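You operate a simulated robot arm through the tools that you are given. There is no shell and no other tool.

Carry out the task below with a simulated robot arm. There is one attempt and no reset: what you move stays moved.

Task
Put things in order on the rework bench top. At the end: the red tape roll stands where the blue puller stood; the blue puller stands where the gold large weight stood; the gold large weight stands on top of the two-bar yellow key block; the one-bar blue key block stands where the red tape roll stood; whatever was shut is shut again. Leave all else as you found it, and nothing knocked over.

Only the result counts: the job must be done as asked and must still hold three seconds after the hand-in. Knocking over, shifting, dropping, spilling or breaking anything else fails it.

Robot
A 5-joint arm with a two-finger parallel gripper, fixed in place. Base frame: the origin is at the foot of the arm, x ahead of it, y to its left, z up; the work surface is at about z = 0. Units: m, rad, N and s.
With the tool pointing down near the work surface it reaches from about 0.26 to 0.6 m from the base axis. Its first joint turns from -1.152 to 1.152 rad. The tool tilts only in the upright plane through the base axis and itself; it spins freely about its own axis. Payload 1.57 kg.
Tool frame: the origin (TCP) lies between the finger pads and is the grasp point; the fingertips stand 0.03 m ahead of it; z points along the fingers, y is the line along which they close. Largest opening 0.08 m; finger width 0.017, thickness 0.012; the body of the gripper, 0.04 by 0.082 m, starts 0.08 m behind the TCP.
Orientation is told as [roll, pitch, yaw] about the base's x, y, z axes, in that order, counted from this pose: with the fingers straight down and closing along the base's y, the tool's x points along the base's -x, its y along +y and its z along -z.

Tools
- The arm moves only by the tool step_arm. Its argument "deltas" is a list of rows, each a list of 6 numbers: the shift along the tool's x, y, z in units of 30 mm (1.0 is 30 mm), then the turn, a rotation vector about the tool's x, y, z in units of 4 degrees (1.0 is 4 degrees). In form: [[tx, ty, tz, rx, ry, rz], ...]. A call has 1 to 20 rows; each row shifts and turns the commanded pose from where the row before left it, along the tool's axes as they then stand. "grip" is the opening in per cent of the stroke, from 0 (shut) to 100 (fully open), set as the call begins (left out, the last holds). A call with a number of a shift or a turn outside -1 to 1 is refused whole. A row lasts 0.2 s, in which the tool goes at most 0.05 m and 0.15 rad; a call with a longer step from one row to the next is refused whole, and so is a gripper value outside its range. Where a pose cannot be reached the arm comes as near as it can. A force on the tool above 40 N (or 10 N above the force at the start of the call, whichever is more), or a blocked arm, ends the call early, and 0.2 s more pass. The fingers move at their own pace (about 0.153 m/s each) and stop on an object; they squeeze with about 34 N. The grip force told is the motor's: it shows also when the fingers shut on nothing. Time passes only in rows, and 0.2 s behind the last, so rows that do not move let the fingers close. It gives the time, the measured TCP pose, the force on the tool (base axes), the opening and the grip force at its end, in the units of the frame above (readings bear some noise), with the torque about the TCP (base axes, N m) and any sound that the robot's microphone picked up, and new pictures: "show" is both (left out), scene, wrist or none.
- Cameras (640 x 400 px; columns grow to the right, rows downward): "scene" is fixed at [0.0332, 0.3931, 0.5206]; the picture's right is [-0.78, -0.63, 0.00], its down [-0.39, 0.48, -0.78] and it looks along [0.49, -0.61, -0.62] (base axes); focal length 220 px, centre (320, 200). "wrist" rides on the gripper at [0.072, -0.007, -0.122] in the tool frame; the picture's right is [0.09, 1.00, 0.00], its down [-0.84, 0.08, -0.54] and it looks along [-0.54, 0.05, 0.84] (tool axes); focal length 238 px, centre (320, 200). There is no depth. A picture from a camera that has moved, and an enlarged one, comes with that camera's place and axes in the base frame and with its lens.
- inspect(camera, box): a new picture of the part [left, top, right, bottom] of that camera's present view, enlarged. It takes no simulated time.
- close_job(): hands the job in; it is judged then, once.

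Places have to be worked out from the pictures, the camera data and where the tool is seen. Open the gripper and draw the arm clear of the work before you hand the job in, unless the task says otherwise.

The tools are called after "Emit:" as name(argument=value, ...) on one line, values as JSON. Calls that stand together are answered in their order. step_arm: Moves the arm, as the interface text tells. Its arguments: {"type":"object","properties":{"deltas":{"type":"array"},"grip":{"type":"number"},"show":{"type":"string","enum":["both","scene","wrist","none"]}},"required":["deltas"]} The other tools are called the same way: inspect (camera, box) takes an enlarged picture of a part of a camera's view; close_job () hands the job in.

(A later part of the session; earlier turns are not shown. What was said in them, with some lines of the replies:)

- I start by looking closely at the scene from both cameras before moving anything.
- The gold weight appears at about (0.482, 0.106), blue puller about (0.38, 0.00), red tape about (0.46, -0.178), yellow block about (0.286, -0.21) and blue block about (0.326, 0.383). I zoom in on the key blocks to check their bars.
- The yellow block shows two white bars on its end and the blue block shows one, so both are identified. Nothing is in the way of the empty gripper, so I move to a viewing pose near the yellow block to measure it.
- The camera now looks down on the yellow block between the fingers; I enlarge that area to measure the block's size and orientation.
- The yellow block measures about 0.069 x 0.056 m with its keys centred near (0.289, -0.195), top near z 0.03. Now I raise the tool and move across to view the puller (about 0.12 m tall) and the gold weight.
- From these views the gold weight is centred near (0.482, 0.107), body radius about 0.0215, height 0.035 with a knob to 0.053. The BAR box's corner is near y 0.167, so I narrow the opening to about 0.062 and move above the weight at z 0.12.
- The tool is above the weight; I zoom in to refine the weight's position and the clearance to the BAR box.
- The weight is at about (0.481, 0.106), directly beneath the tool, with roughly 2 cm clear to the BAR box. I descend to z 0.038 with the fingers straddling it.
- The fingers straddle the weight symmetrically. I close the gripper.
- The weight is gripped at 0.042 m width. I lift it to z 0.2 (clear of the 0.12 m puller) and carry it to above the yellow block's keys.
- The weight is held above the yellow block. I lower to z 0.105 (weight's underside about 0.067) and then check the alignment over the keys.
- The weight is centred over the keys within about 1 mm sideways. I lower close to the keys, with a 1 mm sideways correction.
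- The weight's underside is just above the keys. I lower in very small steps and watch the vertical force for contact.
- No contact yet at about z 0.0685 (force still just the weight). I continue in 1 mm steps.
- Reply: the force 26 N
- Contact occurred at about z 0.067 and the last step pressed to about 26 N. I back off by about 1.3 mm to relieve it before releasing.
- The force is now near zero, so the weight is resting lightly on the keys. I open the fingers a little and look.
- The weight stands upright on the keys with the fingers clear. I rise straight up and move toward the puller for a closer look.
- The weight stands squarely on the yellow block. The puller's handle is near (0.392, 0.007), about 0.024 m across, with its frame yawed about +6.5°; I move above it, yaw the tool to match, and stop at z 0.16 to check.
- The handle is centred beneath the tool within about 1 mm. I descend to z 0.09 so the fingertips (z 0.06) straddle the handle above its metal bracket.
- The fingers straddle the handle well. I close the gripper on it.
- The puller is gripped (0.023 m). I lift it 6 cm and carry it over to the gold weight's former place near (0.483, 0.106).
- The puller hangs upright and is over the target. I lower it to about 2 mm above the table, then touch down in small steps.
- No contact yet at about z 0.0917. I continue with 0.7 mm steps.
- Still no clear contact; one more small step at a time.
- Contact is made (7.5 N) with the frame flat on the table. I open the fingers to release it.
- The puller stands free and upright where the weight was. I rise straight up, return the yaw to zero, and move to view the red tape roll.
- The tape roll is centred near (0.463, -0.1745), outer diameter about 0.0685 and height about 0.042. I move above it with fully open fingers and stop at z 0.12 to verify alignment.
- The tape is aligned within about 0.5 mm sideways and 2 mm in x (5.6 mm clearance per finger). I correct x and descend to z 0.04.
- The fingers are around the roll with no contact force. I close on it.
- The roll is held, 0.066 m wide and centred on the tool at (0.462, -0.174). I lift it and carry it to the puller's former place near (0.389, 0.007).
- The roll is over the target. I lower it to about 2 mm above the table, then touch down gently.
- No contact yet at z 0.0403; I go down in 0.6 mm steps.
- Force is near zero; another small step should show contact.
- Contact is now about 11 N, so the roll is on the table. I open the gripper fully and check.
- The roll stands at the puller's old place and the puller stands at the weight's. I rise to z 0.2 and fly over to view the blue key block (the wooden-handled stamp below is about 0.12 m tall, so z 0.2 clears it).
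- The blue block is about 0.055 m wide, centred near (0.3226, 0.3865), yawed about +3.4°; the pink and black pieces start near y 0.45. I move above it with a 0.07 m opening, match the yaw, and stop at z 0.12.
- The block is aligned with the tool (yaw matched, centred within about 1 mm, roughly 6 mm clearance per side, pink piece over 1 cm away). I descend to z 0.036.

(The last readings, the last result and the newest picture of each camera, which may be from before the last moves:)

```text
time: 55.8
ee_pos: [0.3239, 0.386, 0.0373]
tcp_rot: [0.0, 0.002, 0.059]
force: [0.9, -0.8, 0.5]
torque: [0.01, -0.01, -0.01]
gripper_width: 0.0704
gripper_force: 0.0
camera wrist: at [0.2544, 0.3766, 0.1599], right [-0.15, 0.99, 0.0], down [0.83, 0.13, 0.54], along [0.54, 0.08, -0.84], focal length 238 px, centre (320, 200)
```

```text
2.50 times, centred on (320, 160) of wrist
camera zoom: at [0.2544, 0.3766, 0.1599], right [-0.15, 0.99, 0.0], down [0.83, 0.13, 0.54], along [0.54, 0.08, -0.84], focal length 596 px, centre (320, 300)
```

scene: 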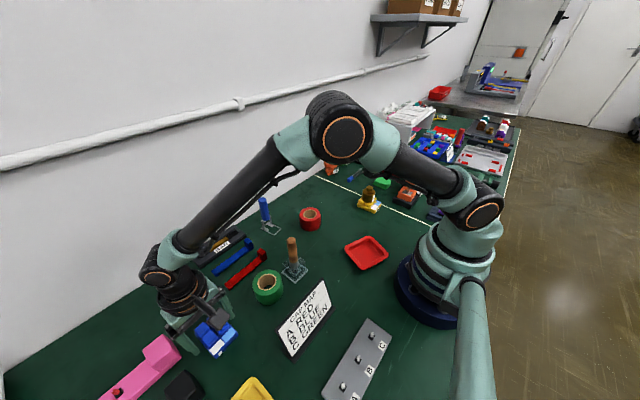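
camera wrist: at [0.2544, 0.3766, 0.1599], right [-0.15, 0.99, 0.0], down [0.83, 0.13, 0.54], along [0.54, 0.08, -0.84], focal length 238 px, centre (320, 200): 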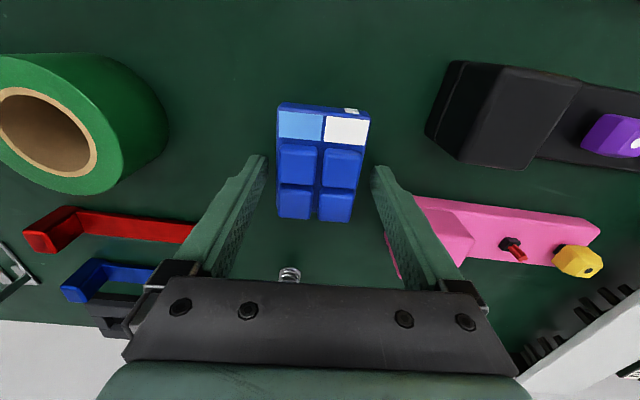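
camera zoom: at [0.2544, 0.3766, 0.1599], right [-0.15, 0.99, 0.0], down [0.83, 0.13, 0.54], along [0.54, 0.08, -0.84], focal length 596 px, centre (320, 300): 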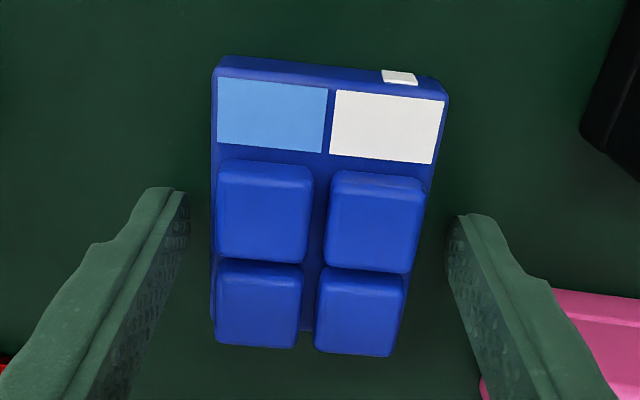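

The fingers straddle the block evenly. I close the gripper.

Emit:
step_arm(deltas=[[0, 0, 0, 0, 0, 0], [0, 0, 0, 0, 0, 0], [0, 0, 0, 0, 0, 0]], grip=0, show="wrist")

Emit:
inspect(camera="wrist", box=[230, 80, 410, 240])

```text
time: 56.6
ee_pos: [0.3239, 0.3857, 0.0365]
tcp_rot: [0.0, -0.001, 0.061]
force: [-0.3, -0.5, -0.8]
torque: [0.02, 0.0, -0.03]
gripper_width: 0.0552
gripper_force: 33.8
camera wrist: at [0.2544, 0.3764, 0.1599], right [-0.15, 0.99, 0.0], down [0.83, 0.13, 0.54], along [0.54, 0.08, -0.84], focal length 238 px, centre (320, 200)
```

wrist: 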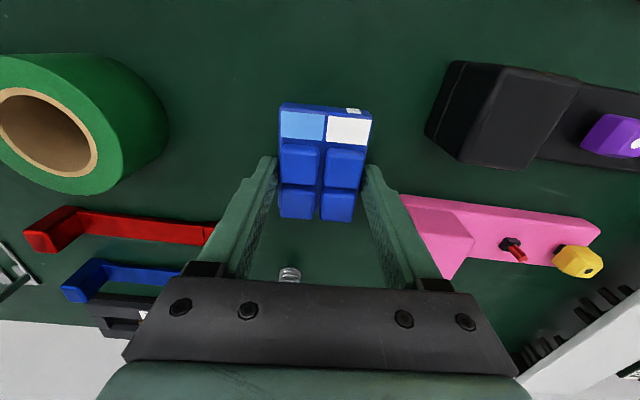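

```text
2.50 times, centred on (320, 160) of wrist
camera zoom: at [0.2544, 0.3764, 0.1599], right [-0.15, 0.99, 0.0], down [0.83, 0.13, 0.54], along [0.54, 0.08, -0.84], focal length 596 px, centre (320, 300)
```

zoom: 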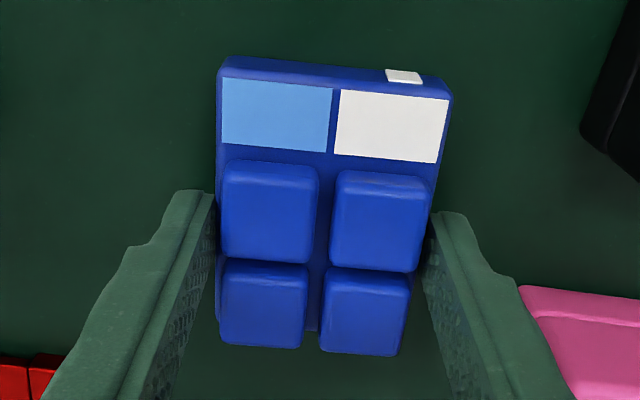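

The block is gripped at 0.055 m, with its centre about 3 mm behind the tool point. I lift it to z 0.2, above all obstacles on the route.

Emit:
step_arm(deltas=[[0, 0, -0.4, 0, 0, 0], [0, 0, -0.8, 0, 0, 0], [0, 0, -1, 0, 0, 0], [0, 0, -1, 0, 0, 0], [0, 0, -1, 0, 0, 0], [0, 0, -1, 0, 0, 0], [0, 0, -0.25, 0, 0, 0], [0, 0, 0, 0, 0, 0]])

```text
time: 58.4
ee_pos: [0.3237, 0.387, 0.2007]
tcp_rot: [-0.001, -0.001, 0.059]
force: [-0.1, 0.0, 0.0]
torque: [-0.02, 0.0, 0.02]
gripper_width: 0.055
gripper_force: 34.3
camera wrist: at [0.2543, 0.3768, 0.3236], right [-0.15, 0.99, 0.0], down [0.83, 0.13, 0.54], along [0.54, 0.08, -0.84], focal length 238 px, centre (320, 200)
```

scene: 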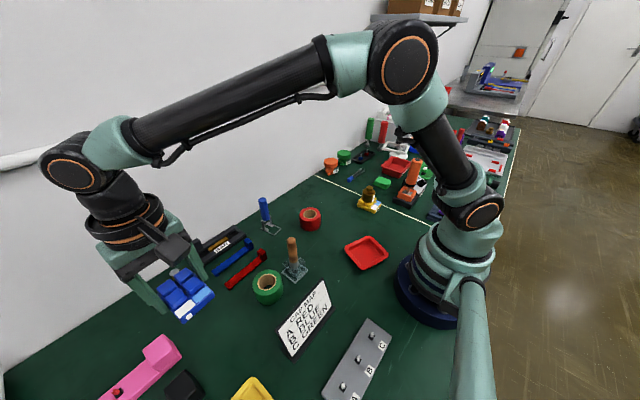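
wrist: 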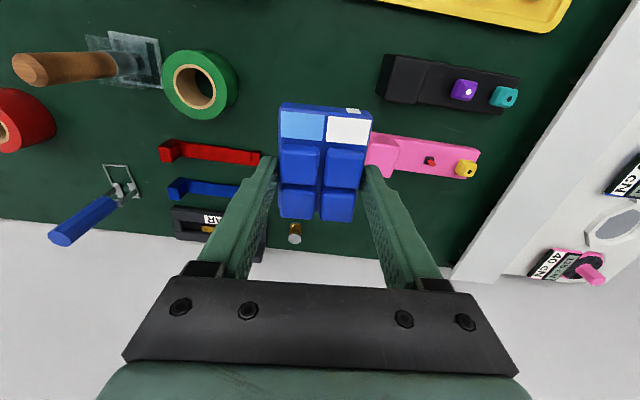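

The block is lifted level and secure. I carry it across to above the tape roll's former place.

Emit:
step_arm(deltas=[[-0.1783, -0.9442, 0, 0, 0, 0], [-0.1783, -0.9442, 0, 0, 0, 0], [-0.1783, -0.9442, 0, 0, 0, 0], [-0.1783, -0.9442, 0, 0, 0, 0], [-0.1783, -0.9442, 0, 0, 0, 0], [-0.1783, -0.9442, 0, 0, 0, 0], [-0.1783, -0.9442, 0, 0, 0, 0], [-0.1783, -0.9442, 0, 0, 0, 0], [-0.1783, -0.9442, 0, 0, 0, 0], [-0.1783, -0.9442, 0, 0, 0, 0], [-0.1783, -0.9442, 0, 0, 0, 0], [-0.1783, -0.9442, 0, 0, 0, 0], [-0.1783, -0.9442, 0, 0, 0, 0], [-0.1783, -0.9442, 0, 0, 0, 0], [-0.1783, -0.9442, 0, 0, 0, 0], [-0.1783, -0.9442, 0, 0, 0, 0], [-0.1783, -0.9442, 0, 0, 0, 0], [-0.1783, -0.9442, 0, 0, 0, 0], [-0.1783, -0.9442, 0, 0, 0, 0], [-0.1783, -0.9442, 0, 0, 0, 0]])

```text
time: 62.6
ee_pos: [0.4645, -0.1722, 0.2009]
tcp_rot: [0.001, 0.0, 0.061]
force: [1.2, 0.0, -0.4]
torque: [0.0, -0.01, -0.04]
gripper_width: 0.055
gripper_force: 33.8
camera wrist: at [0.394, -0.1831, 0.3241], right [-0.15, 0.99, 0.0], down [0.83, 0.13, 0.54], along [0.54, 0.08, -0.84], focal length 238 px, centre (320, 200)
```

scene: 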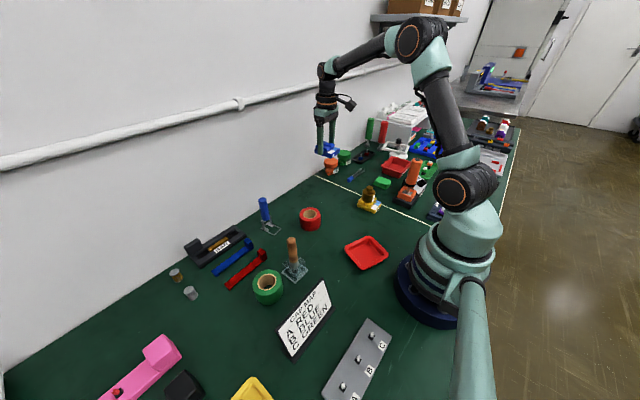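
wrist: 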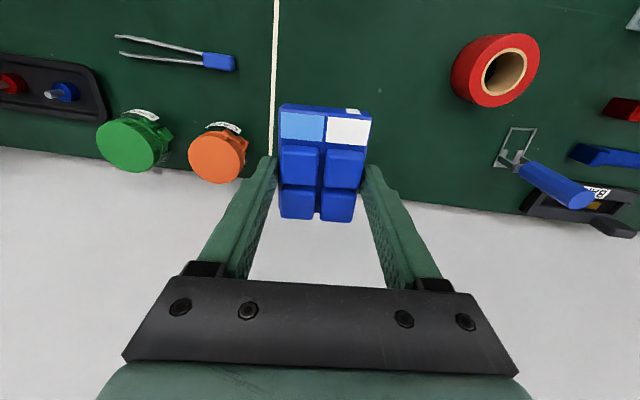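

The block is above the old tape place, about 1 mm off laterally. I lower it to just above the table with that small correction.

Emit:
step_arm(deltas=[[-0.02, -0.03, 0.7, 0, 0, 0], [0, 0, 0.8, 0, 0, 0], [0, 0, 0.8, 0, 0, 0], [0, 0, 0.8, 0, 0, 0], [0, 0, 0.8, 0, 0, 0], [0, 0, 0.7, 0, 0, 0], [0, 0, 0.7, 0, 0, 0], [0, 0, 0, 0, 0, 0]])

Emit:
inspect(camera="scene", box=[290, 130, 370, 210])

```text
time: 64.4
ee_pos: [0.4671, -0.1721, 0.0412]
tcp_rot: [-0.001, 0.0, 0.06]
force: [-0.2, 0.1, -0.2]
torque: [-0.02, -0.01, 0.0]
gripper_width: 0.0551
gripper_force: 34.0
camera wrist: at [0.3956, -0.1828, 0.1644], right [-0.15, 0.99, 0.0], down [0.83, 0.13, 0.54], along [0.54, 0.08, -0.84], focal length 238 px, centre (320, 200)
```

scene: 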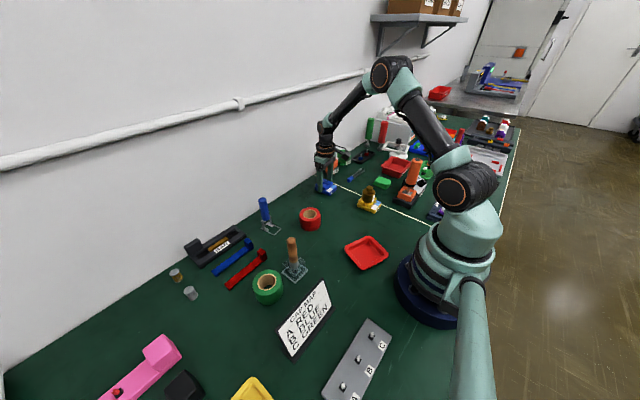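
wrist: 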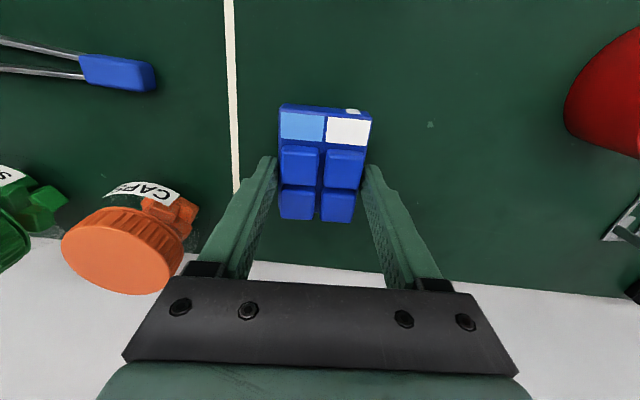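

```text
5.00 times, centred on (330, 170) of scene
camera zoom: at [0.0332, 0.3931, 0.5206], right [-0.78, -0.63, 0.0], down [-0.39, 0.48, -0.78], along [0.49, -0.61, -0.62], focal length 1100 px, centre (270, 350)
```

zoom: 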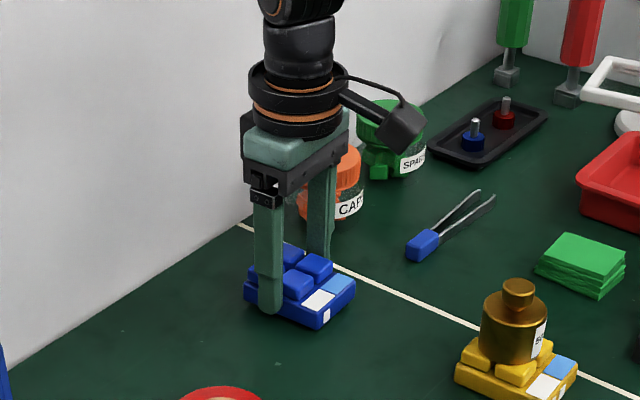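

Block is about 4 mm above the table at roughly (0.4625, -0.173). I lower in small steps to contact.

Emit:
step_arm(deltas=[[0.01, -0.02, 0.05, 0, 0, 0], [0, 0, 0.05, 0, 0, 0], [0, 0, 0, 0, 0, 0]], show="none")

Emit:
step_arm(deltas=[[0, 0, 0.02, 0, 0, 0], [0, 0, 0, 0, 0, 0]], show="none")

```text
time: 65.2
ee_pos: [0.4647, -0.1743, 0.0381]
tcp_rot: [-0.001, 0.001, 0.06]
force: [-0.2, 0.6, -0.2]
torque: [0.01, 0.0, 0.01]
gripper_width: 0.0551
gripper_force: 33.6
```

```text
time: 65.8
ee_pos: [0.4641, -0.1722, 0.0378]
tcp_rot: [-0.001, 0.001, 0.06]
force: [-0.5, -0.1, 0.7]
torque: [0.02, -0.02, 0.01]
gripper_width: 0.0548
gripper_force: 33.6
```

Not yet in contact; another 0.6 mm step.

Emit:
step_arm(deltas=[[0, 0, 0.02, 0, 0, 0], [0, 0, 0, 0, 0, 0]], show="none")

```text
time: 66.4
ee_pos: [0.4653, -0.1744, 0.0367]
tcp_rot: [0.0, 0.001, 0.06]
force: [0.2, -0.6, 0.1]
torque: [0.0, 0.02, 0.01]
gripper_width: 0.055
gripper_force: 34.0
```

Still no contact force; I step down again by 0.6 mm.

Emit:
step_arm(deltas=[[0, 0, 0.02, 0, 0, 0], [0, 0, 0, 0, 0, 0]], show="none")

```text
time: 67.0
ee_pos: [0.4644, -0.1725, 0.0367]
tcp_rot: [0.001, 0.001, 0.06]
force: [-3.2, 0.2, 5.1]
torque: [-0.04, 0.16, -0.03]
gripper_width: 0.0549
gripper_force: 33.7
```

Contact at about 5 N: the block is down. I open the gripper to 88% and look.

Emit:
step_arm(deltas=[[0, 0, 0, 0, 0, 0], [0, 0, 0, 0, 0, 0], [0, 0, 0, 0, 0, 0]], grip=90, show="wrist")

Emit:
inspect(camera="wrist", box=[230, 80, 410, 240])

Emit:
inspect(camera="scene", box=[290, 130, 370, 210])

```text
time: 67.8
ee_pos: [0.4646, -0.1742, 0.0365]
tcp_rot: [0.001, -0.001, 0.061]
force: [0.3, -0.7, 0.5]
torque: [-0.03, 0.02, 0.01]
gripper_width: 0.0721
gripper_force: 0.0
camera wrist: at [0.395, -0.1833, 0.1596], right [-0.15, 0.99, 0.0], down [0.83, 0.13, 0.54], along [0.54, 0.08, -0.84], focal length 238 px, centre (320, 200)
```

wrist: 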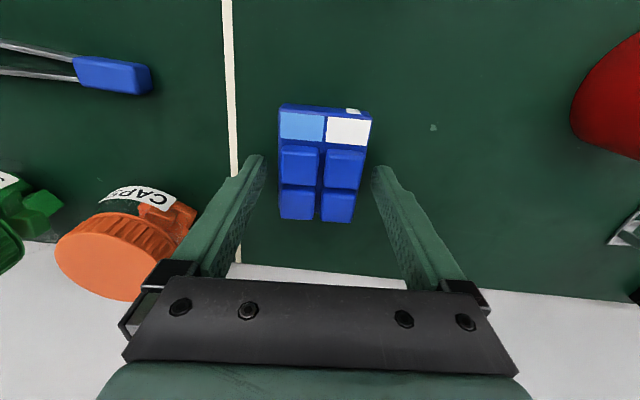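

```text
2.50 times, centred on (320, 160) of wrist
camera zoom: at [0.395, -0.1833, 0.1596], right [-0.15, 0.99, 0.0], down [0.83, 0.13, 0.54], along [0.54, 0.08, -0.84], focal length 596 px, centre (320, 300)
```

zoom: 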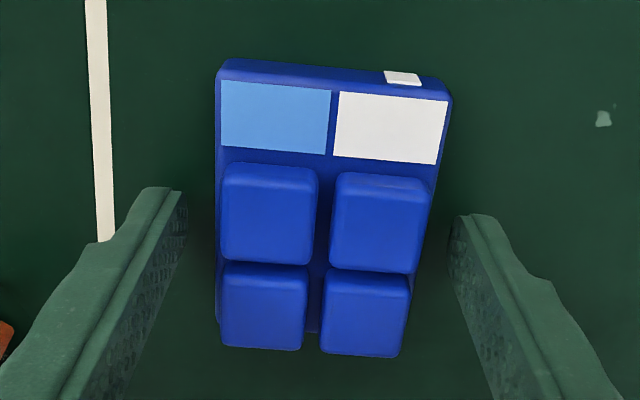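

```text
5.00 times, centred on (330, 170) of scene
camera zoom: at [0.0332, 0.3931, 0.5206], right [-0.78, -0.63, 0.0], down [-0.39, 0.48, -0.78], along [0.49, -0.61, -0.62], focal length 1100 px, centre (270, 350)
```

zoom: 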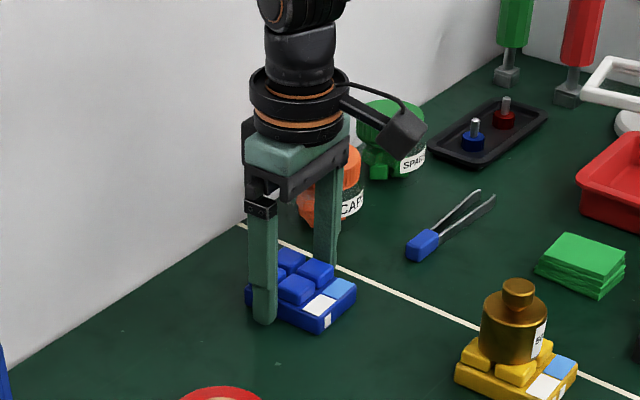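

The blue block stands free at the tape's old place. I rise straight up, undo the yaw, and draw the arm back to near its starting pose for a final check.

Emit:
step_arm(deltas=[[0, 0, -0.3, 0, 0, 0], [0, 0, -0.8, 0, 0, 0], [0, 0, -1, 0, 0, 0], [0, 0, -1, 0, 0, 0], [0, 0, -1, 0, 0, 0], [0, 0, -1, 0, 0, 0], [0, 0, -1, 0, 0, 0], [0, 0, -1, 0, 0, 0], [0, 0, -1, 0, 0, 0.85], [0.55, 0.5, -0.4, 0, 0, 0], [0.55, 0.5, 0, 0, 0, 0], [0.55, 0.5, 0, 0, 0, 0], [0.55, 0.5, 0, 0, 0, 0], [0, 0, 0, 0, 0, 0]], grip=100)

Emit:
inspect(camera="scene", box=[230, 150, 400, 256])

Emit:
inspect(camera="scene", box=[80, 220, 400, 400])

Emit:
inspect(camera="wrist", box=[200, 0, 500, 200])

```text
time: 70.8
ee_pos: [0.3986, -0.1145, 0.2902]
tcp_rot: [0.0, 0.001, -0.001]
force: [0.2, -0.1, 0.4]
torque: [-0.03, -0.02, 0.0]
gripper_width: 0.0798
gripper_force: 0.0
camera wrist: at [0.3279, -0.1194, 0.4145], right [-0.09, 1.0, 0.0], down [0.84, 0.08, 0.54], along [0.54, 0.05, -0.84], focal length 238 px, centre (320, 200)
```

scene: 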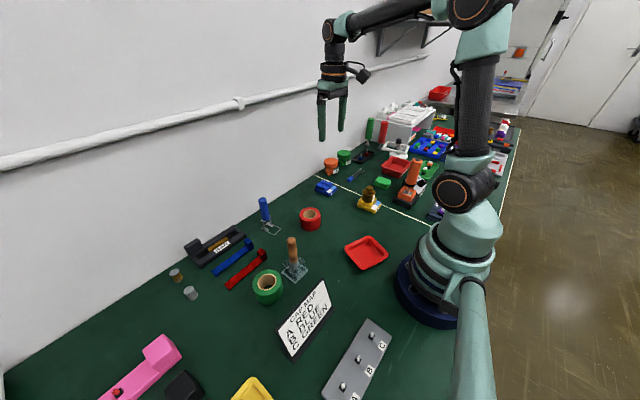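
wrist: 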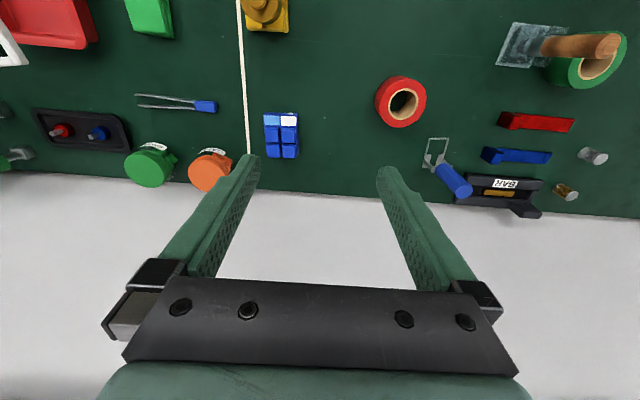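

```text
3.76 times, centred on (315, 203) of scene
camera zoom: at [0.0332, 0.3931, 0.5206], right [-0.78, -0.63, 0.0], down [-0.39, 0.48, -0.78], along [0.49, -0.61, -0.62], focal length 828 px, centre (339, 189)
```

zoom: 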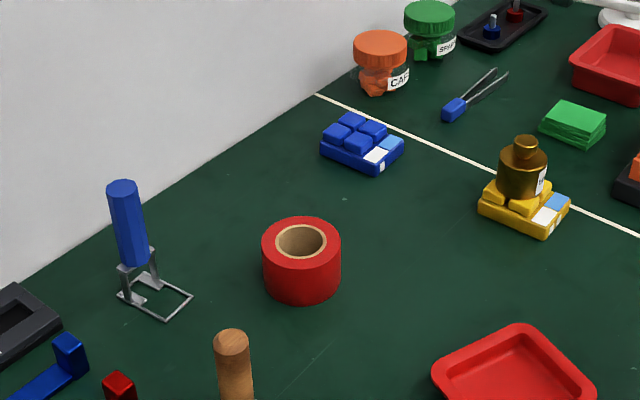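

```text
2.00 times, centred on (240, 310) of scene
camera zoom: at [0.0332, 0.3931, 0.5206], right [-0.78, -0.63, 0.0], down [-0.39, 0.48, -0.78], along [0.49, -0.61, -0.62], focal length 440 px, centre (480, -20)
```

zoom: 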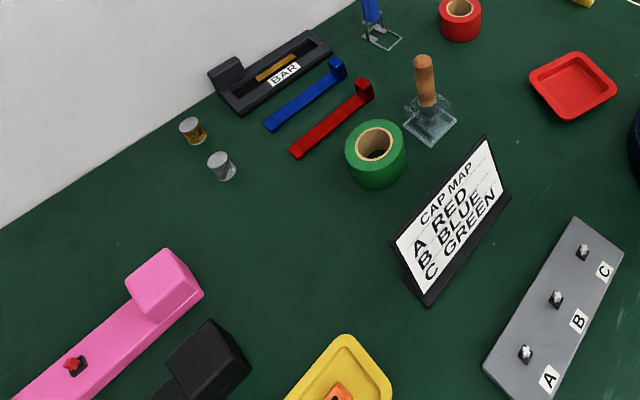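

```text
2.00 times, centred on (350, 100) of wrist
camera zoom: at [0.3279, -0.1194, 0.4145], right [-0.09, 1.0, 0.0], down [0.84, 0.08, 0.54], along [0.54, 0.05, -0.84], focal length 477 px, centre (260, 400)
```

zoom: 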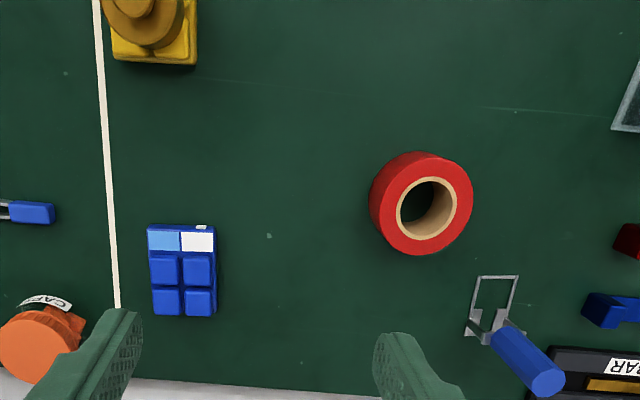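

All four placements look right: weight on the two-bar yellow block, puller at the weight's old spot, tape at the puller's, blue block at the tape's, everything upright, nothing else moved, and nothing was opened along the way. The arm is clear with the gripper open, so I hand the job in.

Emit:
close_job()

```text
The job is handed in.
```

I moved all four objects as asked and handed the job in. I haven't been given a result. In the last pictures everything stood upright and nothing else looked shifted.

| Object | Now stands |
|---|---|
| Gold large weight | On top of the two-bar yellow key block, centred on its four keys |
| Blue puller | Where the gold weight stood, about (0.484, 0.106) |
| Red tape roll | Where the blue puller stood, about (0.389, 0.007) |
| One-bar blue key block | Where the red tape roll stood, about (0.462, -0.173) |

- **Puller reference:** the puller's handle sits about 1 cm off the middle of its wire foot. I used the point halfway between the two as its place. It and the tape roll could each be about 5 mm off if you measure from the handle or the foot alone.
- **Weight contact:** on touching down, the weight pressed the yellow block with up to about 26 N before I backed off. The pictures showed no shift of the block.
- **Shut items:** I opened nothing, so there was nothing to shut again.

The gripper is open and the arm is back near its starting pose, clear of the bench.
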